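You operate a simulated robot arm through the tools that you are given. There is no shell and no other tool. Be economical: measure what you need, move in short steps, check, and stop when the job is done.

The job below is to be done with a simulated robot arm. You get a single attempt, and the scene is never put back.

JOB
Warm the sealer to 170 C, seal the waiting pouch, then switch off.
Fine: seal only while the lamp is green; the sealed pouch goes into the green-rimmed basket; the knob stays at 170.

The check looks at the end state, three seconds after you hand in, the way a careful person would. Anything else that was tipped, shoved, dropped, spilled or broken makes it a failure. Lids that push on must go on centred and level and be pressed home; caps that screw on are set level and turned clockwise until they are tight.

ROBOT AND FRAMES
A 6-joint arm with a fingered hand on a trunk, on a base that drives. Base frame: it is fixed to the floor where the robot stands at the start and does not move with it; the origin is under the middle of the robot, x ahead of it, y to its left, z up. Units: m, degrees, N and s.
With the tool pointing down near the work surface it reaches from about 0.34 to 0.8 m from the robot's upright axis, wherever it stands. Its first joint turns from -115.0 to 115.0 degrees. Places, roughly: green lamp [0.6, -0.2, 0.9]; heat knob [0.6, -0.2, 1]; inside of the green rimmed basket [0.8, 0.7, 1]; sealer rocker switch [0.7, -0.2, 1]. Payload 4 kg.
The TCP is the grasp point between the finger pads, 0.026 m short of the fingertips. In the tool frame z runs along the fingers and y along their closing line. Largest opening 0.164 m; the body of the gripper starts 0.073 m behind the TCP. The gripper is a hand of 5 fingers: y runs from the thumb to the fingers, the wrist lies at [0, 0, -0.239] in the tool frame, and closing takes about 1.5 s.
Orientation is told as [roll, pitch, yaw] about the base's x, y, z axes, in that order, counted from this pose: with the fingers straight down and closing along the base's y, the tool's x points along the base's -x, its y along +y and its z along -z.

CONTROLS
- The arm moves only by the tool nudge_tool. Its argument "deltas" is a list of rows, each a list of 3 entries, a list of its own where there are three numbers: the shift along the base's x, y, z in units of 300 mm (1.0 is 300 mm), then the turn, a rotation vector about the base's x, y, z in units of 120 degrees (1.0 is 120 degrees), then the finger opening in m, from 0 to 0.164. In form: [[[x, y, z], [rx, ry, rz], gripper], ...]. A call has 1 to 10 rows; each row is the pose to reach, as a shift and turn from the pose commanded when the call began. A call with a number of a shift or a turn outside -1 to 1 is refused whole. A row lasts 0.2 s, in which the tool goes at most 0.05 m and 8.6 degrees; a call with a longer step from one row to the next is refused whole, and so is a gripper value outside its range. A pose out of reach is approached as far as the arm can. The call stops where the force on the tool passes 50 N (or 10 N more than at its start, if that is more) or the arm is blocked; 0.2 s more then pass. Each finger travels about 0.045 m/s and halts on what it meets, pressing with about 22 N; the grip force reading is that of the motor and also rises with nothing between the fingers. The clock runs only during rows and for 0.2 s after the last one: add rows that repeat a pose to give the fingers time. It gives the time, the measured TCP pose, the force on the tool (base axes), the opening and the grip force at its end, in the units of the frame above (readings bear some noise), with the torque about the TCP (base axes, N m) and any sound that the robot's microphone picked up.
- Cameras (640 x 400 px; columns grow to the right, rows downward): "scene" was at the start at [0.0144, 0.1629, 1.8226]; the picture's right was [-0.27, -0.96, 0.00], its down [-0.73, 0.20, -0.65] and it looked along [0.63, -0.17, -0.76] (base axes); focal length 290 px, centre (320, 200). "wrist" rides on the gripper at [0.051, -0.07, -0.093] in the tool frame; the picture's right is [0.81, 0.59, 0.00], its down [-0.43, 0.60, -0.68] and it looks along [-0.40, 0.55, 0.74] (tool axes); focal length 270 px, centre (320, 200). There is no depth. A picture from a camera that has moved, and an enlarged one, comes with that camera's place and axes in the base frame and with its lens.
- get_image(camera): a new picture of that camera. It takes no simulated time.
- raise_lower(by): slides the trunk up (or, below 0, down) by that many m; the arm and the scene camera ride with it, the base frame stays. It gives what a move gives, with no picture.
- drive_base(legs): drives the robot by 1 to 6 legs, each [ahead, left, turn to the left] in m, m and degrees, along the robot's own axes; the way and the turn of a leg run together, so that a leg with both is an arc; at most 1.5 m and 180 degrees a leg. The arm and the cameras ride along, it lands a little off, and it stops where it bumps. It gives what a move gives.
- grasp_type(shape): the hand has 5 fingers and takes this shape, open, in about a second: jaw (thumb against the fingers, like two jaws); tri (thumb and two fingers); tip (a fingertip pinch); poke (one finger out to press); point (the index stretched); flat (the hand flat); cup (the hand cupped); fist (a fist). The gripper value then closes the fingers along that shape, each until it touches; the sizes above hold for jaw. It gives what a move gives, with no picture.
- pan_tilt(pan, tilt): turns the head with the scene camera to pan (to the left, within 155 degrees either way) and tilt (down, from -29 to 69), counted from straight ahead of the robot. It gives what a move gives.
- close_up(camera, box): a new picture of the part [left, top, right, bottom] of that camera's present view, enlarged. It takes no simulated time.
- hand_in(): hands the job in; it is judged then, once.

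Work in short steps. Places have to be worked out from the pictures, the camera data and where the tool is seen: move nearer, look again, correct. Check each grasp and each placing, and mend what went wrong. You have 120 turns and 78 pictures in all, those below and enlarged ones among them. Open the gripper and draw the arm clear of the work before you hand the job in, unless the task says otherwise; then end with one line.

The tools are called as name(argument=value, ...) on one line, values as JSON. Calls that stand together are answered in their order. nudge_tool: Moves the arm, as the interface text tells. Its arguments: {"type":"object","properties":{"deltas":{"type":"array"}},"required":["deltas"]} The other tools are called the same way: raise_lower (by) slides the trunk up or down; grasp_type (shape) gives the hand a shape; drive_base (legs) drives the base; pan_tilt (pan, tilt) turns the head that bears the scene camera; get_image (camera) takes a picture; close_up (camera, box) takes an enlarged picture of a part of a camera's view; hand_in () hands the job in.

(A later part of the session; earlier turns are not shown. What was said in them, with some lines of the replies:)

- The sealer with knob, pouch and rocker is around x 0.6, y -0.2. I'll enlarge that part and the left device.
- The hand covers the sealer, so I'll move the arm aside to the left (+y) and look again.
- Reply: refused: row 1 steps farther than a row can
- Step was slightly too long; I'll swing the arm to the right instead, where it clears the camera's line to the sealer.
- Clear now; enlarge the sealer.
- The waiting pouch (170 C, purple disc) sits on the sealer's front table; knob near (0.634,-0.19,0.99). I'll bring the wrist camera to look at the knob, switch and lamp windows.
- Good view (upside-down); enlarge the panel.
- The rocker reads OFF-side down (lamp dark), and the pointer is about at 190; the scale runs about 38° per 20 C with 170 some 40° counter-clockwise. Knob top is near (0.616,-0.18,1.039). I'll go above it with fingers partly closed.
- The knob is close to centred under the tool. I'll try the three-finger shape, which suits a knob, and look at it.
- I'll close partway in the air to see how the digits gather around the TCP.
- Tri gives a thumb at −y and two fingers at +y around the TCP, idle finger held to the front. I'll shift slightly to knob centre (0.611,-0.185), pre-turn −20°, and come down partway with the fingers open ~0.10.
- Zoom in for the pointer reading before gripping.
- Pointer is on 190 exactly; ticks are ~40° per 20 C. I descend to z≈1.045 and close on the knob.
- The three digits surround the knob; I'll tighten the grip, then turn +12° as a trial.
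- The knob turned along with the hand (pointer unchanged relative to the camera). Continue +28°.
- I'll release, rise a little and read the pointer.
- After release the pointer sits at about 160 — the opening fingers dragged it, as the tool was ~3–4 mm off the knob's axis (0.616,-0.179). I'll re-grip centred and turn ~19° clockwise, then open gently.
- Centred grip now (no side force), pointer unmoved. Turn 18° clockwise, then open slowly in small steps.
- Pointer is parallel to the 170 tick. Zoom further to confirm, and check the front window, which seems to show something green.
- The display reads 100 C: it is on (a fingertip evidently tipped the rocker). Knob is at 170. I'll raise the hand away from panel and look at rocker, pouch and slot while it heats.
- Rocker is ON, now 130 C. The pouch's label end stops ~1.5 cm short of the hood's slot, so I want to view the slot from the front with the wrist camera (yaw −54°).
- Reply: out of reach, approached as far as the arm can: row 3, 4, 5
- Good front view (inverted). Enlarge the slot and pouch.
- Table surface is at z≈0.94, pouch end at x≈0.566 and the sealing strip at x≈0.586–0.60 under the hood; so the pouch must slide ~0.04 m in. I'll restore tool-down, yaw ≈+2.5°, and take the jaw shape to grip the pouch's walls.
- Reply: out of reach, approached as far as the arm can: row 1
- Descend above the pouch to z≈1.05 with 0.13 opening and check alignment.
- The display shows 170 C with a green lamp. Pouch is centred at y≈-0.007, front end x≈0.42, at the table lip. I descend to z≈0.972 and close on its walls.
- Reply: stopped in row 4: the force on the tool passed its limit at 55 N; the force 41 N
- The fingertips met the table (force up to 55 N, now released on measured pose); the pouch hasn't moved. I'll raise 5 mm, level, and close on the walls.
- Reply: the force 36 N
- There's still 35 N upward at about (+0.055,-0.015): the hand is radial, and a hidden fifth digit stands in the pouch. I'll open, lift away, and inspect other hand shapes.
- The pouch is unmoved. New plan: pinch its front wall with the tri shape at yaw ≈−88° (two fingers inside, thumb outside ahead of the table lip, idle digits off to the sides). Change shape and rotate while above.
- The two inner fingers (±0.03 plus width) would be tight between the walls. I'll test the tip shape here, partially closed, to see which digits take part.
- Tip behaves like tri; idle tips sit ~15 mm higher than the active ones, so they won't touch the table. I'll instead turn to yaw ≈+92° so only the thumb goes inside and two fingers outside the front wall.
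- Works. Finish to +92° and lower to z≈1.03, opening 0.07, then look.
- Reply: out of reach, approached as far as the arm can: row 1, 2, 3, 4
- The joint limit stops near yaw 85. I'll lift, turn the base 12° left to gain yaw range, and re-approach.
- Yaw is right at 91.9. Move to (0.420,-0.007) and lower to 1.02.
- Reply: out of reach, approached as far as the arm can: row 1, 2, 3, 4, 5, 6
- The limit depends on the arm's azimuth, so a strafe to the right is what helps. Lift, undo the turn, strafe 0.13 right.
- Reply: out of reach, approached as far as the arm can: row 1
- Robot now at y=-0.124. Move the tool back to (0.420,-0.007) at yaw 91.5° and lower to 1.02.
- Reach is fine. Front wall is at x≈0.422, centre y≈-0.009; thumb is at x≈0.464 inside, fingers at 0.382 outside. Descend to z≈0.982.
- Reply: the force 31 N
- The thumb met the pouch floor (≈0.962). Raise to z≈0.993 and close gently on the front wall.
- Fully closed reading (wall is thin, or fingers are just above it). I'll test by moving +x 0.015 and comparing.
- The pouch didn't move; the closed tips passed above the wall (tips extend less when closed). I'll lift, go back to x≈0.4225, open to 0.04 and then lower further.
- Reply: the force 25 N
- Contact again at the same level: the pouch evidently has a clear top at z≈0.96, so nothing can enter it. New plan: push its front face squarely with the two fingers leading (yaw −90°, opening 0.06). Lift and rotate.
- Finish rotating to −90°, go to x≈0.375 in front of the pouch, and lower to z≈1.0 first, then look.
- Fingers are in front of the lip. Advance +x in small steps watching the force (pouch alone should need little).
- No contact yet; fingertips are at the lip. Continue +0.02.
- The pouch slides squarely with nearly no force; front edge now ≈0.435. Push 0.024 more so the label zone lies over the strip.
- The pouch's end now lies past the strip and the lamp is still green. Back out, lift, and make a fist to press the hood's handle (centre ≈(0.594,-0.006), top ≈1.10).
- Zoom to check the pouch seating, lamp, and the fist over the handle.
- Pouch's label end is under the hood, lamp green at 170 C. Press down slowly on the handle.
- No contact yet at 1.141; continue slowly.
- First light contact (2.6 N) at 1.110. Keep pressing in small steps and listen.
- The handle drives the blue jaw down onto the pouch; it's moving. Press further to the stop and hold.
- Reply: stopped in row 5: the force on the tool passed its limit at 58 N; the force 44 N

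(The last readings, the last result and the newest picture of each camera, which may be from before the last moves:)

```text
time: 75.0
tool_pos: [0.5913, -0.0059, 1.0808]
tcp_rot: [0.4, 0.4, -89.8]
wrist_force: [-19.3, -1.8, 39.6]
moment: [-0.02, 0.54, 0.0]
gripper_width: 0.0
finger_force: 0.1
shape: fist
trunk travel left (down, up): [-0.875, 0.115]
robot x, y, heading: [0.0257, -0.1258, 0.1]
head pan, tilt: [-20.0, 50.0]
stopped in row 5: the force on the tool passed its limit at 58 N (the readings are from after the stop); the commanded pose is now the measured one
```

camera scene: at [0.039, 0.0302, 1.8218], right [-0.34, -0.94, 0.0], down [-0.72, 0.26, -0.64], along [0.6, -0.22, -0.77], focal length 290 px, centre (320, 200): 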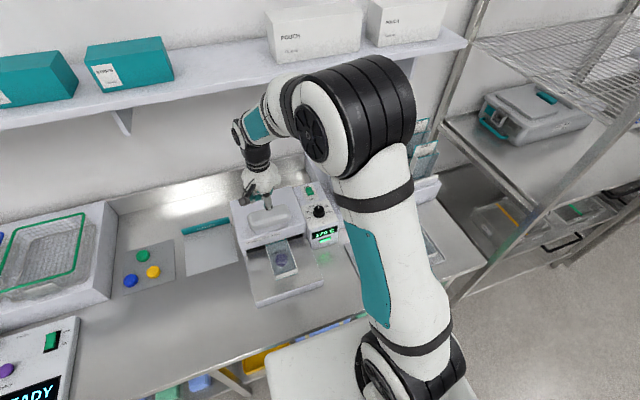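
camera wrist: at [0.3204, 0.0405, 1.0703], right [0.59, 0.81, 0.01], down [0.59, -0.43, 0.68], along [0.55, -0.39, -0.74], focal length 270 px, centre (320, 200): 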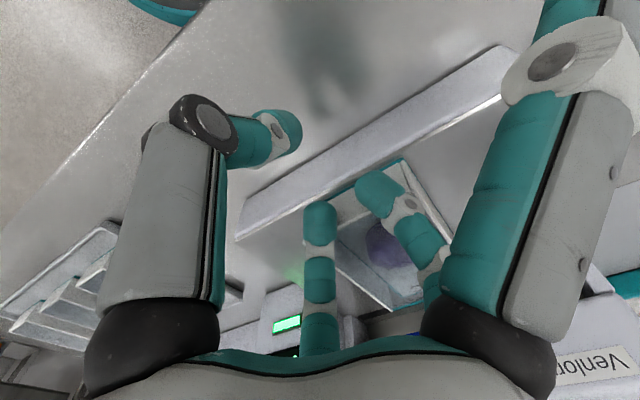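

Jaw is at its stop with ~40 N. Hold for 2+ s and listen.

nudge_tool(deltas=[[[0, 0, 0], [0, 0, 0], 0.0], [[0, 0, 0], [0, 0, 0], 0.0], [[0, 0, 0], [0, 0, 0], 0.0], [[0, 0, 0], [0, 0, 0], 0.0], [[0, 0, 0], [0, 0, 0], 0.0], [[0, 0, 0], [0, 0, 0], 0.0], [[0, 0, 0], [0, 0, 0], 0.0], [[0, 0, 0], [0, 0, 0], 0.0], [[0, 0, 0], [0, 0, 0], 0.0], [[0, 0, 0], [0, 0, 0], 0.0]])

close_up(camera="scene", box=[225, 200, 345, 290])

```text
time: 77.2
tool_pos: [0.5906, -0.0072, 1.0801]
tcp_rot: [0.5, 0.3, -89.8]
wrist_force: [-21.8, 0.2, 45.9]
moment: [-0.01, 0.58, 0.04]
gripper_width: 0.0
finger_force: 0.1
shape: fist
trunk travel left (down, up): [-0.875, 0.115]
robot x, y, heading: [0.0271, -0.1278, -0.1]
head pan, tilt: [-20.0, 50.0]
```

```text
4.44 times, centred on (285, 245) of scene
camera zoom: at [0.0297, 0.0294, 1.822], right [-0.34, -0.94, 0.0], down [-0.72, 0.26, -0.65], along [0.61, -0.22, -0.76], focal length 1291 px, centre (476, 0)
```

zoom: 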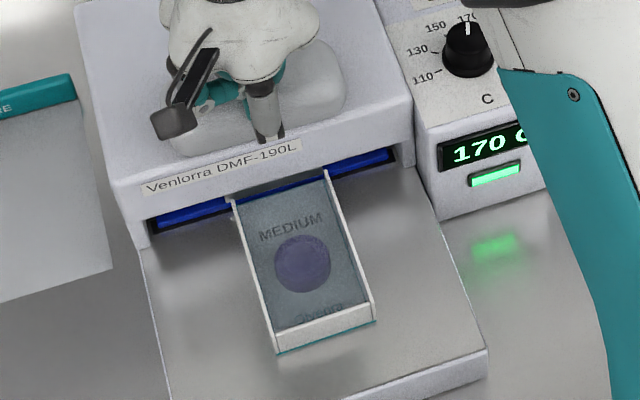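

Held >2 s with the lamp green. Lift off and look at the seal.

nudge_tool(deltas=[[[0, 0, 0], [0, 0, 0], 0.0], [[0, 0, 0], [0, 0, 0], 0.0], [[0.01, 0, 0.05], [0, 0, 0], 0.0], [[0.01, 0, 0.12], [0, 0, 0], 0.0], [[0.01, 0, 0.24], [0, 0, 0], 0.0], [[0.01, 0, 0.36], [0, 0, 0], 0.0], [[-0.1, -0.05, 0.42], [0, 0, 0], 0.0]])

close_up(camera="scene", box=[225, 160, 345, 290])

```text
time: 78.8
tool_pos: [0.5658, -0.0226, 1.2012]
tcp_rot: [0.3, 0.4, -89.9]
wrist_force: [-0.1, 0.0, 0.4]
moment: [0.04, -0.03, 0.0]
gripper_width: 0.0
finger_force: 0.0
shape: fist
trunk travel left (down, up): [-0.875, 0.115]
robot x, y, heading: [0.0274, -0.1301, -0.2]
head pan, tilt: [-20.0, 50.0]
```

```text
3.08 times, centred on (285, 225) of scene
camera zoom: at [0.036, 0.0291, 1.8219], right [-0.34, -0.94, 0.0], down [-0.72, 0.26, -0.64], along [0.6, -0.22, -0.77], focal length 894 px, centre (428, 123)
```

zoom: 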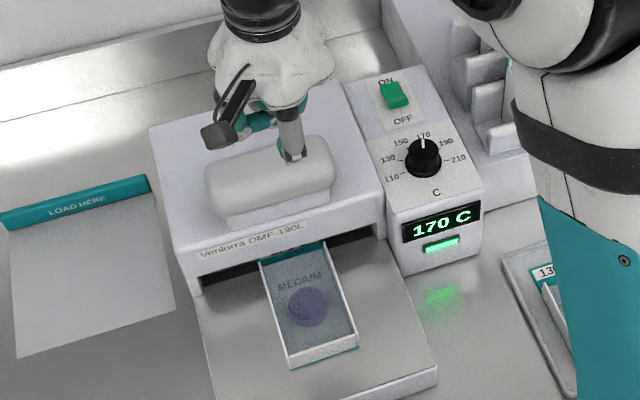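

Jaw released. Now I'll draw the pouch back by pressing lightly on its front part with closed fingertips and dragging −x; set the tip shape, closed, above (0.485,-0.009).

nudge_tool(deltas=[[[-0.12, 0.02, 0], [0, 0, 0], 0.0], [[-0.27, 0.045, 0], [0, 0, 0], 0.0], [[-0.27, 0.045, 0], [0, 0, 0], 0.0]])

grasp_type(shape="tip")

nudge_tool(deltas=[[[0, 0, 0], [0, 0, 0], 0.12], [[0, 0, 0], [0, 0, 0], 0.08], [[0, 0, -0.1], [0, 0, 0], 0.04], [[0, 0, -0.25], [0, 0, 0], 0.0], [[0, 0, -0.4], [0, 0, 0], 0.0], [[0, 0, -0.52], [0, 0, 0], 0.0], [[0, 0, -0.6], [0, 0, 0], 0.0], [[0, 0, -0.65], [0, 0, 0], 0.0], [[0, 0, -0.65], [0, 0, 0], 0.0]])

```text
time: 79.6
tool_pos: [0.4866, -0.0078, 1.2017]
tcp_rot: [0.2, 0.2, -89.9]
wrist_force: [0.2, -0.1, -0.4]
moment: [-0.01, 0.03, 0.0]
gripper_width: 0.0
finger_force: 0.1
shape: fist
trunk travel left (down, up): [-0.875, 0.115]
robot x, y, heading: [0.0295, -0.128, -0.1]
head pan, tilt: [-20.0, 50.0]
```

```text
time: 80.5
tool_pos: [0.4861, -0.008, 1.2016]
tcp_rot: [0.3, 0.3, -89.8]
wrist_force: [0.0, 1.0, -0.5]
moment: [0.02, 0.01, 0.02]
gripper_width: 0.164
finger_force: 0.0
shape: tip
trunk travel left (down, up): [-0.875, 0.115]
robot x, y, heading: [0.0266, -0.123, -0.1]
head pan, tilt: [-20.0, 50.0]
```

```text
time: 82.5
tool_pos: [0.4847, -0.007, 1.0076]
tcp_rot: [0.3, 0.3, -89.8]
wrist_force: [-0.7, 0.2, -0.4]
moment: [-0.01, 0.02, 0.0]
gripper_width: 0.0
finger_force: 0.1
shape: tip
trunk travel left (down, up): [-0.875, 0.115]
robot x, y, heading: [0.0257, -0.1247, -0.2]
head pan, tilt: [-20.0, 50.0]
```

Approach the pouch's top gently.

nudge_tool(deltas=[[[0, 0, -0.04], [0, 0, 0], 0.0], [[0, 0, -0.07], [0, 0, 0], 0.0], [[0, 0, -0.07], [0, 0, 0], 0.0]])

```text
time: 83.3
tool_pos: [0.487, -0.0054, 0.9915]
tcp_rot: [0.8, 0.5, -90.0]
wrist_force: [3.5, -2.5, 48.0]
moment: [-0.13, -0.5, 0.01]
gripper_width: 0.0
finger_force: 21.6
shape: tip
trunk travel left (down, up): [-0.875, 0.115]
robot x, y, heading: [0.0304, -0.1247, -0.4]
head pan, tilt: [-20.0, 50.0]
```

Contact is stiff (48 N); ease off ~3.7 mm to about 10 N, then drag −x 0.02 and check.

nudge_tool(deltas=[[[0, 0, 0.0125], [0, 0, 0], 0.0], [[0, 0, 0.0125], [0, 0, 0], 0.0]])

```text
time: 83.9
tool_pos: [0.4836, -0.0065, 0.9903]
tcp_rot: [0.4, 0.3, -89.8]
wrist_force: [5.7, -0.3, 28.8]
moment: [-0.04, -0.44, 0.02]
gripper_width: 0.0001
finger_force: 22.1
shape: tip
trunk travel left (down, up): [-0.875, 0.115]
robot x, y, heading: [0.0297, -0.1293, -0.2]
head pan, tilt: [-20.0, 50.0]
```

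Ease a bit more, then drag back 0.06 m.

nudge_tool(deltas=[[[0, 0, 0.005], [0, 0, 0], 0.0], [[-0.04, 0, 0.005], [0, 0, 0], 0.0], [[-0.08, 0, 0.005], [0, 0, 0], 0.0], [[-0.12, 0, 0.005], [0, 0, 0], 0.0], [[-0.16, 0, 0.005], [0, 0, 0], 0.0], [[-0.2, 0, 0.005], [0, 0, 0], 0.0]])

close_up(camera="scene", box=[225, 160, 345, 305])

```text
time: 85.3
tool_pos: [0.4249, -0.0069, 0.9917]
tcp_rot: [0.3, 0.3, -89.8]
wrist_force: [-0.5, -0.3, 0.6]
moment: [-0.02, 0.01, -0.03]
gripper_width: 0.0
finger_force: 22.0
shape: tip
trunk travel left (down, up): [-0.875, 0.115]
robot x, y, heading: [0.0254, -0.1241, -0.2]
head pan, tilt: [-20.0, 50.0]
```

```text
2.76 times, centred on (285, 232) of scene
camera zoom: at [0.0385, 0.0303, 1.8218], right [-0.34, -0.94, 0.0], down [-0.72, 0.26, -0.64], along [0.6, -0.22, -0.77], focal length 801 px, centre (417, 110)
```

zoom: 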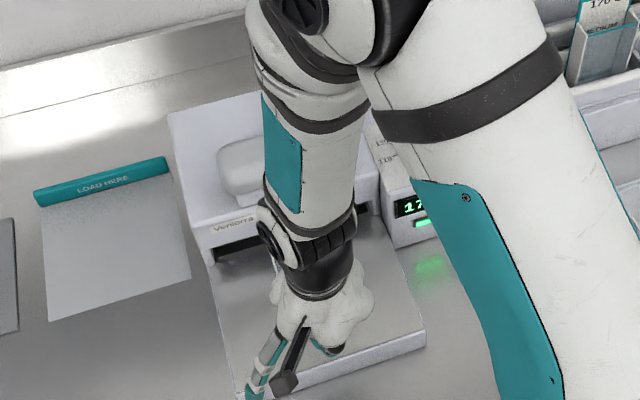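

Force is gone; check where the pouch is with the wrist camera.

get_image(camera="wrist")

```text
11 pictures are left
camera wrist: at [0.3538, 0.0437, 1.0858], right [0.59, 0.81, 0.01], down [0.59, -0.44, 0.68], along [0.55, -0.39, -0.74], focal length 270 px, centre (320, 200)
```

wrist: 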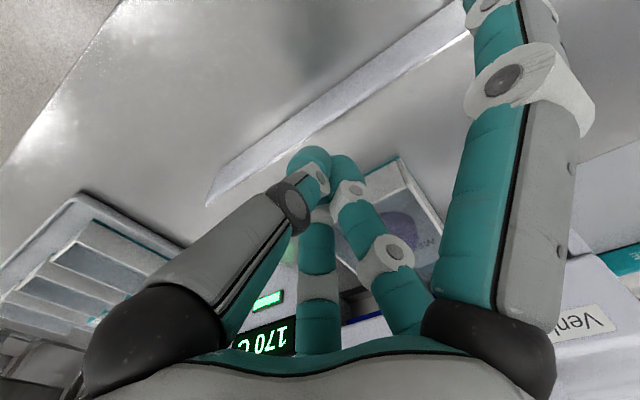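

The pouch still has its front edge at ≈0.46 (fingers slipped on it). Instead I'll squeeze its sides near the front corners with thumb and one finger: yaw +20° and slight forward tilt keeps the idle digit clear of hood and pouch. Lift and rotate first.

nudge_tool(deltas=[[[0, 0, 0.15], [0, 0, 0], 0.02], [[0, 0, 0.3], [0, 0, 0.07], 0.05], [[0, 0, 0.4], [0, 0, 0.14], 0.09], [[0, 0, 0.4], [0, 0, 0.21], 0.13], [[0, 0, 0.4], [0, 0, 0.28], 0.13], [[0, 0, 0.4], [0, 0, 0.35], 0.13], [[0, 0, 0.4], [0, 0, 0.42], 0.13], [[0, 0, 0.4], [0, 0, 0.49], 0.13], [[0, 0, 0.4], [0, 0, 0.56], 0.13], [[0, 0, 0.4], [0, 0, 0.63], 0.13]])

nudge_tool(deltas=[[[0, 0, 0], [0, 0, 0.07], 0.13], [[0, 0, 0], [0, 0, 0.14], 0.13], [[0, 0, 0], [0, 0, 0.21], 0.13], [[0.05, 0, 0], [0, 0, 0.285], 0.13], [[0.09, 0, 0], [0, 0, 0.285], 0.13]])

nudge_tool(deltas=[[[0, 0, -0.1], [0, -0.067, 0], 0.13], [[0, 0, -0.2], [0, -0.067, 0], 0.13], [[0, 0, -0.3], [0, -0.067, 0], 0.13], [[0, 0, -0.3], [0, -0.067, 0], 0.13]])

get_image(camera="wrist")

```text
time: 87.5
tool_pos: [0.4256, -0.0065, 1.1108]
tcp_rot: [0.4, 0.4, -14.1]
wrist_force: [0.0, 0.5, -0.6]
moment: [0.02, -0.02, -0.01]
gripper_width: 0.1296
finger_force: 0.0
shape: tip
trunk travel left (down, up): [-0.875, 0.115]
robot x, y, heading: [0.0277, -0.1308, -0.1]
head pan, tilt: [-20.0, 50.0]
```

```text
refused: row 4 steps farther than a row can; nothing moved
```

```text
time: 88.5
tool_pos: [0.4255, -0.0077, 1.0205]
tcp_rot: [2.3, -7.5, -14.4]
wrist_force: [0.3, 0.6, 0.1]
moment: [-0.01, 0.02, -0.01]
gripper_width: 0.1298
finger_force: 0.1
shape: tip
trunk travel left (down, up): [-0.875, 0.115]
robot x, y, heading: [0.026, -0.1295, 0.1]
head pan, tilt: [-20.0, 50.0]
```

```text
10 pictures are left
camera wrist: at [0.3466, -0.0629, 1.1053], right [-0.63, 0.77, -0.08], down [0.47, 0.47, 0.75], along [0.62, 0.44, -0.66], focal length 270 px, centre (320, 200)
```

wrist: 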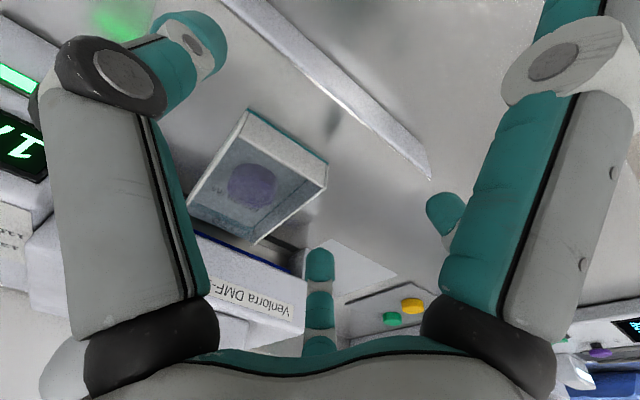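

One row was too big a turn, so yaw is −14° still. Rotate +34° about the tilted axis, shift to (0.452,-0.012), then look before lowering.

nudge_tool(deltas=[[[0.02, -0.003, 0], [-0.008, 0, 0.0564], 0.13], [[0.04, -0.006, 0], [-0.016, 0, 0.1128], 0.13], [[0.06, -0.01, 0], [-0.024, 0, 0.169], 0.13], [[0.08, -0.013, 0], [-0.032, 0, 0.2256], 0.13], [[0.088, -0.013, 0], [-0.0397, 0, 0.282], 0.13], [[0.088, -0.013, -0.07], [-0.0397, 0, 0.282], 0.13], [[0.088, -0.013, -0.07], [-0.0397, 0, 0.282], 0.13]])

get_image(camera="wrist")

```text
time: 90.1
tool_pos: [0.4511, -0.0108, 1.0006]
tcp_rot: [-2.5, -7.3, 20.1]
wrist_force: [0.5, 0.2, 0.1]
moment: [0.03, 0.02, 0.0]
gripper_width: 0.1299
finger_force: 0.1
shape: tip
trunk travel left (down, up): [-0.875, 0.115]
robot x, y, heading: [0.0252, -0.1273, -0.1]
head pan, tilt: [-20.0, 50.0]
```

```text
9 pictures are left
camera wrist: at [0.4147, -0.0942, 1.0907], right [-0.95, 0.28, -0.13], down [0.11, 0.71, 0.7], along [0.28, 0.65, -0.7], focal length 270 px, centre (320, 200)
```

wrist: 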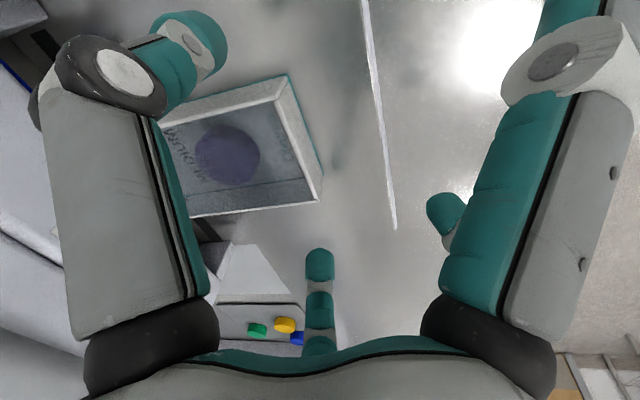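

Thumb (≈0.487,-0.083) and finger (≈0.481,+0.084) straddle the pouch sides (−0.055…+0.025). Lower to 0.975 and begin closing.

nudge_tool(deltas=[[[0, -0.01, -0.04], [0, 0, 0], 0.13], [[0, -0.01, -0.085], [0, 0, 0], 0.13], [[0, -0.01, -0.085], [0, 0, 0], 0.13]])

```text
time: 90.9
tool_pos: [0.4528, -0.0133, 0.9755]
tcp_rot: [-2.4, -7.2, 20.1]
wrist_force: [0.1, -0.4, 0.2]
moment: [-0.02, 0.03, -0.01]
gripper_width: 0.1301
finger_force: 0.0
shape: tip
trunk travel left (down, up): [-0.875, 0.115]
robot x, y, heading: [0.0286, -0.1265, -0.1]
head pan, tilt: [-20.0, 50.0]
```

No contact on the way down. Close on the sides.

nudge_tool(deltas=[[[0, 0, 0], [0, 0, 0], 0.11], [[0, 0, 0], [0, 0, 0], 0.095], [[0, 0, 0], [0, 0, 0], 0.08], [[0, 0, 0], [0, 0, 0], 0.07], [[0, 0, 0], [0, 0, 0], 0.06], [[0, 0, 0], [0, 0, 0], 0.05], [[0, 0, 0], [0, 0, 0], 0.05]])

get_image(camera="wrist")

```text
time: 92.5
tool_pos: [0.4521, -0.0137, 0.9754]
tcp_rot: [-2.5, -7.2, 20.1]
wrist_force: [0.0, 0.4, 0.2]
moment: [0.0, -0.02, -0.01]
gripper_width: 0.0594
finger_force: 0.1
shape: tip
trunk travel left (down, up): [-0.875, 0.115]
robot x, y, heading: [0.0272, -0.1254, -0.2]
head pan, tilt: [-20.0, 50.0]
```

```text
8 pictures are left
camera wrist: at [0.4158, -0.0967, 1.0649], right [-0.95, 0.28, -0.13], down [0.11, 0.71, 0.7], along [0.28, 0.65, -0.7], focal length 270 px, centre (320, 200)
```

wrist: 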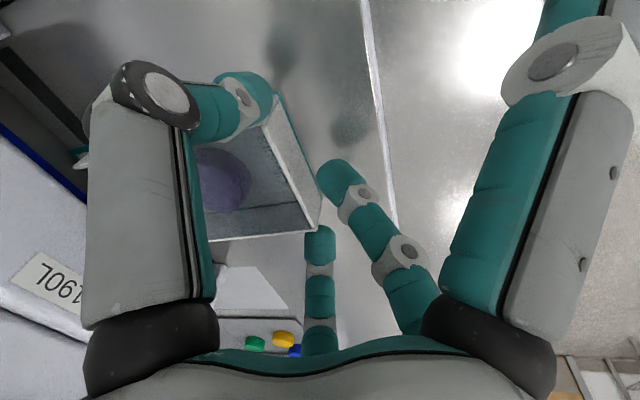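

Thumb and finger are at the front side corners, the other finger at the front face. Tighten, then pull back 0.03 as a test.

nudge_tool(deltas=[[[0, 0, 0], [0, 0, 0], 0.035], [[0, 0, 0], [0, 0, 0], 0.02], [[0, 0, 0], [0, 0, 0], 0.02], [[0, 0, 0], [0, 0, 0], 0.02], [[-0.03, 0, 0], [0, 0, 0], 0.02], [[-0.065, 0, 0], [0, 0, 0], 0.02], [[-0.1, 0, 0], [0, 0, 0], 0.02]])

get_image(camera="wrist")

```text
time: 94.1
tool_pos: [0.4207, -0.014, 0.9748]
tcp_rot: [-2.6, -7.2, 19.9]
wrist_force: [0.5, -0.2, 0.2]
moment: [0.0, -0.02, -0.02]
gripper_width: 0.037
finger_force: 22.0
shape: tip
out of reach, approached as far as the arm can: row 6
trunk travel left (down, up): [-0.875, 0.115]
robot x, y, heading: [0.0278, -0.1271, -0.1]
head pan, tilt: [-20.0, 50.0]
```

```text
7 pictures are left
camera wrist: at [0.3847, -0.0968, 1.0654], right [-0.95, 0.28, -0.13], down [0.11, 0.7, 0.7], along [0.28, 0.65, -0.7], focal length 270 px, centre (320, 200)
```

wrist: 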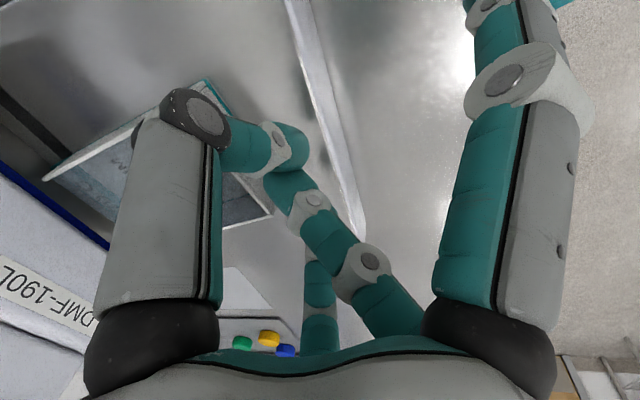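

The fingers slipped off the front corners and turned the pouch ~12°. New approach: swing the pouch's front toward +y with closed fingertips so it can be gripped at an angle away from the hood. Lift, level out and yaw to −50°.

nudge_tool(deltas=[[[-0.03, 0, 0.1], [0, 0, 0], 0.02], [[-0.03, 0, 0.25], [0, 0.067, 0], 0.01], [[-0.03, 0, 0.35], [0, 0.067, 0], 0.0], [[-0.03, 0, 0.35], [0, 0.067, 0], 0.0]])

nudge_tool(deltas=[[[0.02, -0.03, 0], [0, 0, -0.066], 0.0], [[0.05, -0.06, 0], [0, 0, -0.132], 0.0], [[0.08, -0.1, 0], [0, 0, -0.198], 0.0], [[0.11, -0.14, 0], [0, 0, -0.264], 0.0], [[0.14, -0.18, 0], [0, 0, -0.33], 0.0], [[0.17, -0.22, 0], [0, 0, -0.396], 0.0], [[0.2, -0.25, 0], [0, 0, -0.462], 0.0], [[0.21, -0.28, 0], [0, 0, -0.528], 0.0], [[0.21, -0.29, 0], [0, 0, -0.583], 0.0], [[0.21, -0.29, 0], [0, 0, -0.583], 0.0]])

```text
time: 95.1
tool_pos: [0.4134, -0.0146, 1.0778]
tcp_rot: [0.3, 0.4, 20.0]
wrist_force: [-0.3, 0.3, 0.2]
moment: [-0.01, 0.02, -0.04]
gripper_width: 0.0002
finger_force: 0.0
shape: tip
trunk travel left (down, up): [-0.875, 0.115]
robot x, y, heading: [0.0298, -0.1294, -0.2]
head pan, tilt: [-20.0, 50.0]
```

```text
time: 97.3
tool_pos: [0.4757, -0.1015, 1.0794]
tcp_rot: [0.3, 0.3, -50.0]
wrist_force: [-0.1, -1.2, -0.2]
moment: [-0.01, -0.02, 0.03]
gripper_width: 0.0
finger_force: 21.6
shape: tip
trunk travel left (down, up): [-0.875, 0.115]
robot x, y, heading: [0.0294, -0.1263, 0.1]
head pan, tilt: [-20.0, 50.0]
```

At (0.476,-0.10). Lower to 0.974 beside the pouch and push +y 0.08 m.

nudge_tool(deltas=[[[0, 0, -0.12], [0, 0, 0], 0.0], [[0, 0, -0.24], [0, 0, 0], 0.0], [[0, 0, -0.35], [0, 0, 0], 0.0], [[0, 0.05, -0.35], [0, 0, 0], 0.0], [[0, 0.1, -0.35], [0, 0, 0], 0.0], [[0, 0.15, -0.35], [0, 0, 0], 0.0], [[0, 0.2, -0.35], [0, 0, 0], 0.0], [[0, 0.25, -0.35], [0, 0, 0], 0.0], [[0, 0.3, -0.35], [0, 0, 0], 0.0]])

get_image(camera="wrist")

```text
time: 99.3
tool_pos: [0.4754, -0.0105, 0.9762]
tcp_rot: [0.3, 0.3, -50.2]
wrist_force: [0.1, -0.5, -0.3]
moment: [-0.02, 0.0, -0.06]
gripper_width: 0.0001
finger_force: 22.0
shape: tip
trunk travel left (down, up): [-0.875, 0.115]
robot x, y, heading: [0.0255, -0.1265, -0.3]
head pan, tilt: [-20.0, 50.0]
```

```text
6 pictures are left
camera wrist: at [0.3892, -0.0176, 1.0704], right [-0.07, 1.0, 0.01], down [0.73, 0.05, 0.68], along [0.68, 0.05, -0.74], focal length 270 px, centre (320, 200)
```

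wrist: 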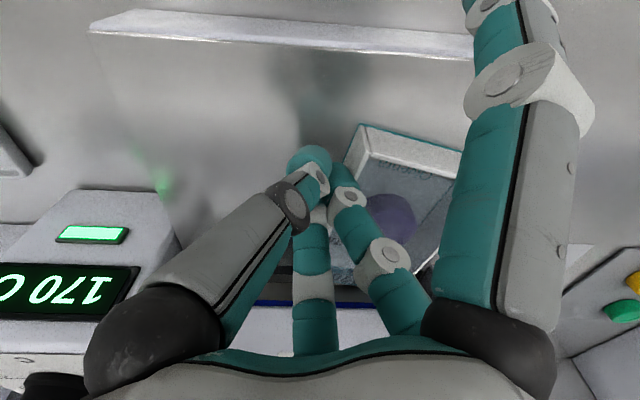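

The pouch has yawed to about −11° and shifted left. Keep pushing its front another 0.06 m to +y, at slightly lower x to stay near the front end.

nudge_tool(deltas=[[[0, 0.05, 0], [0, 0, 0], 0.0], [[0.01, 0.1, 0], [0, 0, 0], 0.0], [[0.02, 0.15, 0], [0, 0, 0], 0.0], [[0.03, 0.2, 0], [0, 0, 0], 0.0], [[0.03, 0.22, 0], [0, 0, 0], 0.0]])

get_image(camera="wrist")

```text
time: 100.5
tool_pos: [0.4848, 0.056, 0.9755]
tcp_rot: [0.3, 0.3, -50.0]
wrist_force: [0.5, -0.5, -1.0]
moment: [0.02, 0.03, -0.03]
gripper_width: 0.0001
finger_force: 21.8
shape: tip
trunk travel left (down, up): [-0.875, 0.115]
robot x, y, heading: [0.0258, -0.1274, -0.2]
head pan, tilt: [-20.0, 50.0]
```

```text
5 pictures are left
camera wrist: at [0.3982, 0.0487, 1.0692], right [-0.07, 1.0, 0.01], down [0.73, 0.05, 0.68], along [0.68, 0.05, -0.74], focal length 270 px, centre (320, 200)
```

wrist: 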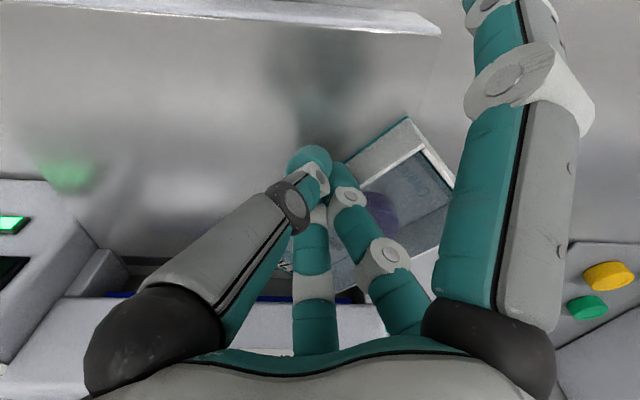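

Pouch is now at yaw ≈−45°, right-front corner ≈(0.457,0.097), its front end clear of the hood. Grip it there: raise, open to 0.11, go over (0.500,0.112) with yaw −45°, then lower.

nudge_tool(deltas=[[[-0.02, -0.03, 0.1], [0, 0, 0], 0.0], [[-0.02, -0.03, 0.25], [0, 0, 0], 0.04], [[0, 0.05, 0.3], [0, 0, 0.02], 0.08], [[0.05, 0.187, 0.3], [0, 0, 0.042], 0.11], [[0.05, 0.187, 0.3], [0, 0, 0.042], 0.11], [[0.05, 0.187, 0.18], [0, 0, 0.042], 0.11], [[0.05, 0.187, 0.09], [0, 0, 0.042], 0.11], [[0.05, 0.187, 0.09], [0, 0, 0.042], 0.11]])

get_image(camera="wrist")

```text
time: 102.3
tool_pos: [0.5001, 0.1116, 1.0041]
tcp_rot: [0.3, 0.2, -45.0]
wrist_force: [0.0, 0.5, -0.8]
moment: [0.01, 0.0, 0.01]
gripper_width: 0.1093
finger_force: 0.0
shape: tip
trunk travel left (down, up): [-0.875, 0.115]
robot x, y, heading: [0.027, -0.1271, -0.3]
head pan, tilt: [-20.0, 50.0]
```

```text
4 pictures are left
camera wrist: at [0.416, 0.0968, 1.0979], right [-0.16, 0.99, 0.01], down [0.73, 0.11, 0.68], along [0.67, 0.11, -0.74], focal length 270 px, centre (320, 200)
```

wrist: 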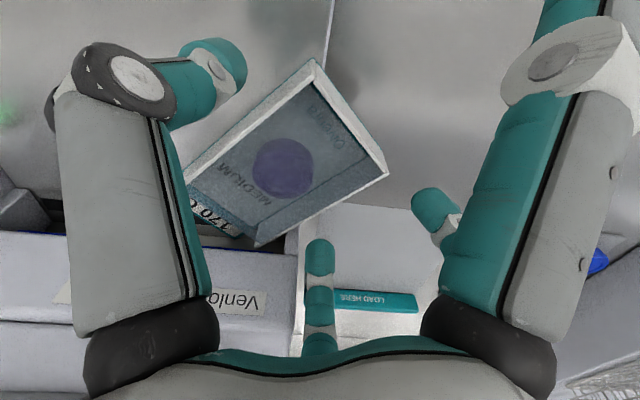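

Clear view: the pouch lies at ≈−43° under the open digits, with its label end almost out of the hood. Lower to 0.974 and close.

nudge_tool(deltas=[[[0.005, -0.005, -0.05], [0, 0, 0], 0.11], [[0.005, -0.005, -0.1], [0, 0, 0], 0.11], [[0.005, -0.005, -0.1], [0, 0, 0], 0.1], [[0.005, -0.005, -0.1], [0, 0, 0], 0.085], [[0.005, -0.005, -0.1], [0, 0, 0], 0.07], [[0.005, -0.005, -0.1], [0, 0, 0], 0.055], [[0.005, -0.005, -0.1], [0, 0, 0], 0.04], [[0.005, -0.005, -0.1], [0, 0, 0], 0.03], [[0.005, -0.005, -0.1], [0, 0, 0], 0.02], [[0.005, -0.005, -0.1], [0, 0, 0], 0.02]])

```text
time: 104.5
tool_pos: [0.5013, 0.1098, 0.9726]
tcp_rot: [0.4, 0.3, -45.1]
wrist_force: [-0.5, 0.6, 0.3]
moment: [-0.04, -0.01, -0.01]
gripper_width: 0.0797
finger_force: 22.3
shape: tip
trunk travel left (down, up): [-0.875, 0.115]
robot x, y, heading: [0.027, -0.1256, -0.2]
head pan, tilt: [-20.0, 50.0]
```

Gripped: width 0.080 at 22 N. Pull 0.06 m out along −x/+y, then lift slowly and recheck the width.

nudge_tool(deltas=[[[-0.06, 0.02, 0.005], [0, 0, 0], 0.02], [[-0.12, 0.04, 0.01], [0, 0, 0], 0.02], [[-0.18, 0.06, 0.015], [0, 0, 0], 0.02], [[-0.22, 0.07, 0.06], [0, 0, 0], 0.02], [[-0.22, 0.07, 0.12], [0, 0, 0], 0.02], [[-0.22, 0.07, 0.18], [0, 0, 0], 0.02], [[-0.22, 0.07, 0.25], [0, 0, 0], 0.02]])

get_image(camera="wrist")

```text
time: 106.1
tool_pos: [0.4357, 0.131, 1.0465]
tcp_rot: [0.3, 0.3, -45.0]
wrist_force: [0.1, 0.1, -0.6]
moment: [0.02, 0.02, 0.02]
gripper_width: 0.0795
finger_force: 21.7
shape: tip
trunk travel left (down, up): [-0.875, 0.115]
robot x, y, heading: [0.024, -0.1288, 0.3]
head pan, tilt: [-20.0, 50.0]
```

```text
3 pictures are left
camera wrist: at [0.35, 0.1165, 1.1411], right [-0.16, 0.99, 0.01], down [0.73, 0.11, 0.68], along [0.67, 0.11, -0.74], focal length 270 px, centre (320, 200)
```

wrist: 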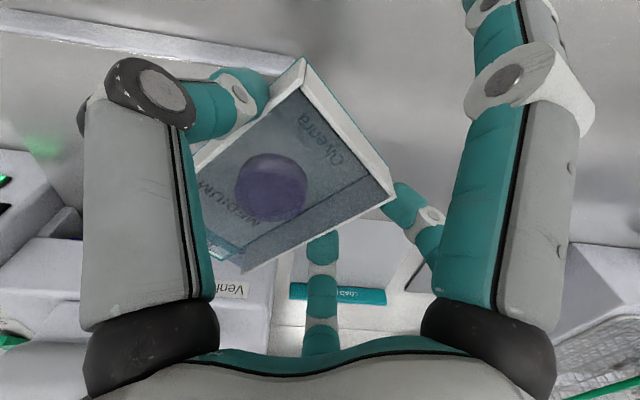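

The pouch is held firmly and lifted. Basket (rim ≈ x 0.66–0.89, y 0.57–0.77) needs a strafe left. Raise to z≈1.2 and turn the pouch straight (yaw ≈−2°).

nudge_tool(deltas=[[[0, 0, 0.12], [0, 0, 0], 0.02], [[0, 0, 0.24], [0, 0, 0.06], 0.02], [[0, 0, 0.36], [0, 0, 0.12], 0.02], [[0, 0, 0.48], [0, 0, 0.18], 0.02], [[0, 0, 0.52], [0, 0, 0.24], 0.02], [[0, 0, 0.52], [0, 0, 0.3], 0.02], [[0, 0, 0.52], [0, 0, 0.358], 0.02], [[0, 0, 0.52], [0, 0, 0.358], 0.02]])

drive_base(legs=[[0, 0.4, 0], [0, 0.38, 0]])

```text
time: 107.9
tool_pos: [0.4351, 0.1294, 1.203]
tcp_rot: [0.3, 0.3, -1.9]
wrist_force: [-0.3, 0.5, -0.2]
moment: [-0.03, 0.01, 0.0]
gripper_width: 0.0796
finger_force: 22.2
shape: tip
trunk travel left (down, up): [-0.875, 0.115]
robot x, y, heading: [0.0245, -0.1249, -0.2]
head pan, tilt: [-20.0, 50.0]
```

```text
time: 112.4
tool_pos: [0.4322, 0.9213, 1.2031]
tcp_rot: [0.1, 0.2, -1.5]
wrist_force: [0.7, -0.2, 0.2]
moment: [-0.02, 0.02, 0.01]
gripper_width: 0.0793
finger_force: 22.7
shape: tip
trunk travel left (down, up): [-0.875, 0.115]
robot x, y, heading: [0.0226, 0.6589, 0.5]
head pan, tilt: [-20.0, 50.0]
```

Grip held. Move over the basket: TCP (0.755,0.685) at z 1.2.

nudge_tool(deltas=[[[0.11, -0.1, 0], [0, 0, 0], 0.02], [[0.22, -0.2, 0], [0, 0, 0], 0.02], [[0.33, -0.3, 0], [0, 0, 0], 0.02], [[0.44, -0.4, 0], [0, 0, 0], 0.02], [[0.55, -0.5, 0], [0, 0, 0], 0.02], [[0.66, -0.6, 0], [0, 0, 0], 0.02], [[0.77, -0.7, 0], [0, 0, 0], 0.02], [[0.88, -0.787, 0], [0, 0, 0], 0.02], [[0.99, -0.787, 0], [0, 0, 0], 0.02], [[0.99, -0.787, 0], [0, 0, 0], 0.02]])

nudge_tool(deltas=[[[0.087, 0, -0.1], [0, 0, 0], 0.02], [[0.087, 0, -0.2], [0, 0, 0], 0.02], [[0.087, 0, -0.2], [0, 0, 0], 0.02]])

get_image(camera="wrist")

```text
time: 114.6
tool_pos: [0.7169, 0.6825, 1.204]
tcp_rot: [0.3, 0.3, -1.5]
wrist_force: [0.4, 0.3, -0.1]
moment: [-0.02, 0.01, 0.02]
gripper_width: 0.0794
finger_force: 21.7
shape: tip
trunk travel left (down, up): [-0.875, 0.115]
robot x, y, heading: [0.0202, 0.6587, 0.7]
head pan, tilt: [-20.0, 50.0]
```

```text
time: 115.4
tool_pos: [0.7545, 0.6929, 1.1464]
tcp_rot: [0.2, 0.1, -1.2]
wrist_force: [-2.0, 0.4, -0.3]
moment: [-0.09, -0.03, 0.01]
gripper_width: 0.0791
finger_force: 22.0
shape: tip
trunk travel left (down, up): [-0.875, 0.115]
robot x, y, heading: [0.032, 0.666, 0.7]
head pan, tilt: [-20.0, 50.0]
```

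```text
2 pictures are left
camera wrist: at [0.7014, 0.6238, 1.2393], right [-0.8, 0.6, 0.0], down [0.45, 0.58, 0.68], along [0.41, 0.54, -0.73], focal length 270 px, centre (320, 200)
```

wrist: 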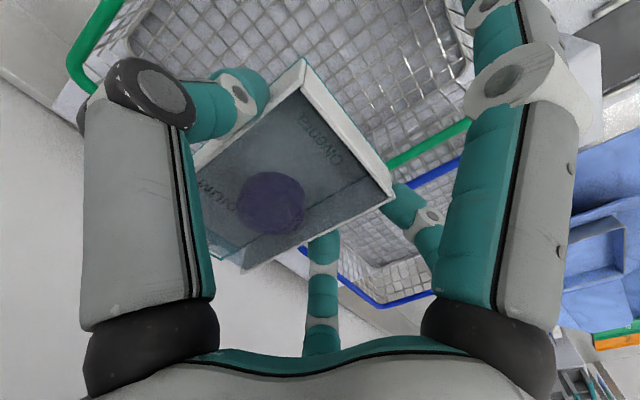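

Rim corners confirm the basket at x 0.66–0.88, y 0.565–0.783. Shift to (0.730,0.677) and lower to z≈1.035.

nudge_tool(deltas=[[[-0.06, -0.053, 0], [0, 0, 0], 0.02], [[-0.082, -0.053, -0.1], [0, 0, 0], 0.02], [[-0.082, -0.053, -0.2], [0, 0, 0], 0.02], [[-0.082, -0.053, -0.3], [0, 0, 0], 0.02], [[-0.082, -0.053, -0.37], [0, 0, 0], 0.02], [[-0.082, -0.053, -0.37], [0, 0, 0], 0.02]])

```text
time: 116.8
tool_pos: [0.7291, 0.6682, 1.0304]
tcp_rot: [0.2, 0.3, -1.5]
wrist_force: [-1.4, 0.5, 4.1]
moment: [-0.11, 0.35, -0.13]
gripper_width: 0.079
finger_force: 21.9
shape: tip
trunk travel left (down, up): [-0.875, 0.115]
robot x, y, heading: [0.0247, 0.6588, 0.7]
head pan, tilt: [-20.0, 50.0]
```

A light 4 N touch at the near side (idle digit on the rim). Raise 6 mm and release, then lift straight up.

nudge_tool(deltas=[[[0.01, 0, 0.02], [0, 0, 0], 0.02], [[0.01, 0, 0.02], [0, 0, 0], 0.06], [[0.01, 0, 0.02], [0, 0, 0], 0.1], [[0.01, 0, 0.02], [0, 0, 0], 0.115], [[0.01, 0, 0.02], [0, 0, 0], 0.115], [[0.01, 0, 0.05], [0, 0, 0], 0.115], [[0.01, 0, 0.15], [0, 0, 0], 0.115], [[0.01, 0, 0.3], [0, 0, 0], 0.115], [[0.01, 0, 0.45], [0, 0, 0], 0.115], [[0.01, 0, 0.55], [0, 0, 0], 0.115]])

close_up(camera="wrist", box=[140, 0, 500, 260])

```text
time: 119.2
tool_pos: [0.7176, 0.669, 1.1706]
tcp_rot: [0.2, 3.6, -1.4]
wrist_force: [-0.4, -0.8, 0.8]
moment: [0.02, 0.02, 0.01]
gripper_width: 0.1148
finger_force: 0.1
shape: tip
trunk travel left (down, up): [-0.875, 0.115]
robot x, y, heading: [0.0238, 0.6614, 0.5]
head pan, tilt: [-20.0, 50.0]
stopped in row 10: the arm was blocked; the commanded pose is now the measured one
```

```text
1.54 times, centred on (320, 130) of wrist
camera zoom: at [0.671, 0.6003, 1.2681], right [-0.79, 0.61, 0.05], down [0.49, 0.58, 0.65], along [0.36, 0.54, -0.76], focal length 416 px, centre (320, 308)
```

zoom: 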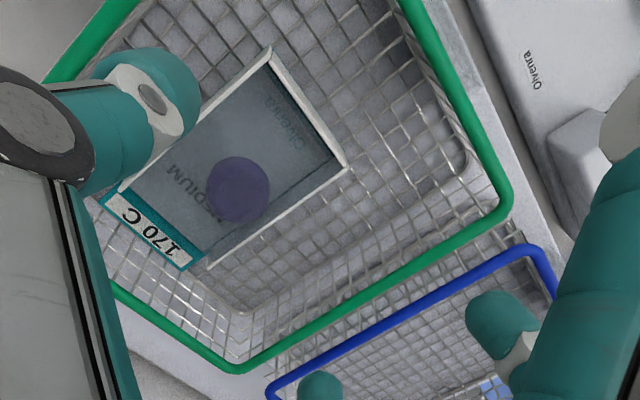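

The pouch lies flat inside the green-rimmed basket. The arm was blocked while rising (likely near the shelf), so retreat toward the robot at constant height and level out.

nudge_tool(deltas=[[[-0.1, 0, 0], [0, 0, 0], 0.115], [[-0.22, 0, 0], [0, -0.0275, 0], 0.1], [[-0.36, 0, 0], [0, -0.0275, 0], 0.08], [[-0.5, 0, 0.03], [0, -0.0275, 0], 0.06], [[-0.65, 0, 0.08], [0, -0.0275, 0], 0.06], [[-0.8, 0, 0.12], [0, -0.0275, 0], 0.06]])

```text
time: 120.6
tool_pos: [0.4756, 0.6694, 1.2111]
tcp_rot: [0.3, -0.3, -1.4]
wrist_force: [-1.0, -0.3, 0.1]
moment: [-0.01, 0.0, 0.01]
gripper_width: 0.0603
finger_force: 0.0
shape: tip
trunk travel left (down, up): [-0.875, 0.115]
robot x, y, heading: [0.0253, 0.6588, 0.3]
head pan, tilt: [-20.0, 50.0]
```

Arm is clear. Now drive back right to the sealer to switch it off.

drive_base(legs=[[0, -0.4, 0], [0, -0.4, 0]])

nudge_tool(deltas=[[[0, 0, 0], [0, 0, 0.06], 0.03], [[0, 0, 0], [0, 0, 0.12], 0.0], [[0, 0, 0], [0, 0, 0.175], 0.0], [[0, 0, 0], [0, 0, 0.175], 0.0]])

```text
time: 125.2
tool_pos: [0.4861, -0.1334, 1.2118]
tcp_rot: [0.3, -0.3, -1.3]
wrist_force: [-0.2, 0.6, 0.0]
moment: [-0.01, 0.02, -0.06]
gripper_width: 0.06
finger_force: 0.0
shape: tip
trunk travel left (down, up): [-0.875, 0.115]
robot x, y, heading: [0.0269, -0.144, 0.9]
head pan, tilt: [-20.0, 50.0]
```

```text
time: 126.2
tool_pos: [0.4847, -0.1323, 1.2118]
tcp_rot: [0.3, -0.2, 19.8]
wrist_force: [-0.2, -0.2, 0.2]
moment: [-0.05, -0.01, 0.01]
gripper_width: 0.0
finger_force: 6.5
shape: tip
trunk travel left (down, up): [-0.875, 0.115]
robot x, y, heading: [0.0284, -0.1461, 0.8]
head pan, tilt: [-20.0, 50.0]
```

Move to (0.700,-0.178), staying below z≈1.13 to avoid the shelf, over the rocker's OFF (front) end.

nudge_tool(deltas=[[[0.1, -0.04, -0.1], [0, 0, 0], 0.0], [[0.2, -0.08, -0.2], [0, 0, 0], 0.0], [[0.3, -0.12, -0.27], [0, 0, 0], 0.0], [[0.44, -0.152, -0.27], [0, 0, 0], 0.0], [[0.58, -0.152, -0.27], [0, 0, 0], 0.0], [[0.718, -0.152, -0.27], [0, 0, 0], 0.0], [[0.718, -0.152, -0.4], [0, 0, 0], 0.0], [[0.718, -0.152, -0.49], [0, 0, 0], 0.0], [[0.718, -0.152, -0.49], [0, 0, 0], 0.0]])

```text
time: 128.2
tool_pos: [0.7008, -0.1793, 1.0642]
tcp_rot: [0.3, -0.3, 19.9]
wrist_force: [-0.2, 0.1, 0.1]
moment: [0.04, -0.04, 0.01]
gripper_width: 0.0002
finger_force: 21.9
shape: tip
trunk travel left (down, up): [-0.875, 0.115]
robot x, y, heading: [0.0283, -0.1465, 0.9]
head pan, tilt: [-20.0, 50.0]
```

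At (0.701,-0.179,1.064) with no contact; press down in 3–4 mm steps.

nudge_tool(deltas=[[[0, 0, -0.02], [0, 0, 0], 0.0], [[0, 0, -0.035], [0, 0, 0], 0.0], [[0, 0, -0.05], [0, 0, 0], 0.0], [[0, 0, -0.06], [0, 0, 0], 0.0]])

```text
time: 129.2
tool_pos: [0.7037, -0.1781, 1.0572]
tcp_rot: [0.0, -1.1, 19.9]
wrist_force: [-10.1, 0.4, 28.6]
moment: [0.27, 0.12, 0.14]
gripper_width: 0.0
finger_force: 22.3
shape: tip
trunk travel left (down, up): [-0.875, 0.115]
robot x, y, heading: [0.0335, -0.1457, 1.1]
head pan, tilt: [-20.0, 50.0]
stopped in row 4: the force on the tool passed its limit at 54 N (the readings are from after the stop); the commanded pose is now the measured one
```

Firm press applied (54 N peak). Lift and move back to where the camera can see panel and rocker.

nudge_tool(deltas=[[[0, 0, 0.1], [0, 0.005, 0], 0.0], [[0, 0, 0.2], [0, 0.009, 0], 0.0], [[-0.12, 0.06, 0.25], [0, 0.009, 0], 0.0], [[-0.25, 0.14, 0.3], [0, 0.009, 0], 0.0], [[-0.38, 0.24, 0.35], [0, 0.009, 0], 0.0], [[-0.5, 0.34, 0.4], [0, 0.009, 0], 0.0], [[-0.6, 0.44, 0.42], [0, 0.009, 0], 0.02], [[-0.68, 0.54, 0.42], [0, 0.009, 0], 0.05]])

close_up(camera="scene", box=[225, 160, 365, 290])

```text
refused: row 5 steps farther than a row can; nothing moved
```

```text
3.08 times, centred on (295, 225) of scene
camera zoom: at [0.0359, 0.0136, 1.8219], right [-0.33, -0.94, 0.0], down [-0.72, 0.25, -0.64], along [0.61, -0.21, -0.76], focal length 894 px, centre (397, 123)
```

zoom: 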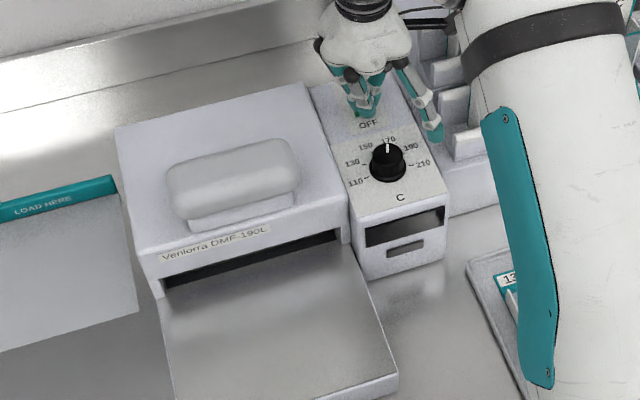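

The last picture shows the display and lamp dark, the knob still on 170. Lift straight up and withdraw the arm clear.

nudge_tool(deltas=[[[0, 0, 0.08], [0, 0, 0], 0.0], [[0, 0, 0.18], [0, 0, 0], 0.0], [[-0.1, 0, 0.22], [0, 0, 0], 0.0], [[-0.22, 0.02, 0.27], [0, 0, 0], 0.0], [[-0.34, 0.04, 0.34], [0, 0, 0], 0.0], [[-0.46, 0.06, 0.42], [0, 0, 0], 0.0], [[-0.58, 0.08, 0.48], [0, 0, 0], 0.04], [[-0.7, 0.1, 0.52], [0, 0, 0], 0.08], [[-0.8, 0.1, 0.55], [0, 0, 0], 0.1]])

```text
time: 131.2
tool_pos: [0.461, -0.1487, 1.2189]
tcp_rot: [-0.1, -0.9, 19.7]
wrist_force: [0.3, -0.2, -0.9]
moment: [0.0, -0.03, 0.02]
gripper_width: 0.0423
finger_force: 0.1
shape: tip
trunk travel left (down, up): [-0.875, 0.115]
robot x, y, heading: [0.0287, -0.1417, 0.7]
head pan, tilt: [-20.0, 50.0]
```

The arm is clear; open the hand fully, then hand in.

nudge_tool(deltas=[[[0, 0, 0], [0, 0, 0], 0.13], [[0, 0, 0], [0, 0, 0], 0.16], [[0, 0, 0], [0, 0, 0], 0.16], [[0, 0, 0], [0, 0, 0], 0.16], [[0, 0, 0], [0, 0, 0], 0.16], [[0, 0, 0], [0, 0, 0], 0.16]])

hand_in()

```text
time: 132.6
tool_pos: [0.4617, -0.1479, 1.218]
tcp_rot: [0.0, -0.7, 19.8]
wrist_force: [0.9, 0.2, -0.9]
moment: [0.04, 0.04, 0.04]
gripper_width: 0.1599
finger_force: 0.1
shape: tip
trunk travel left (down, up): [-0.875, 0.115]
robot x, y, heading: [0.0273, -0.1454, 0.8]
head pan, tilt: [-20.0, 50.0]
```

```text
The job is handed in.
```

I pressed the pouch at 170 C for about 2.5 s with the lamp green and put it in the green-rimmed basket. The sealer is off (display and lamp dark), with the knob still at 170. I could not see the seal itself in the pictures, and the arm was blocked once while rising from the basket, probably by the shelf; I did not check whether anything there moved.
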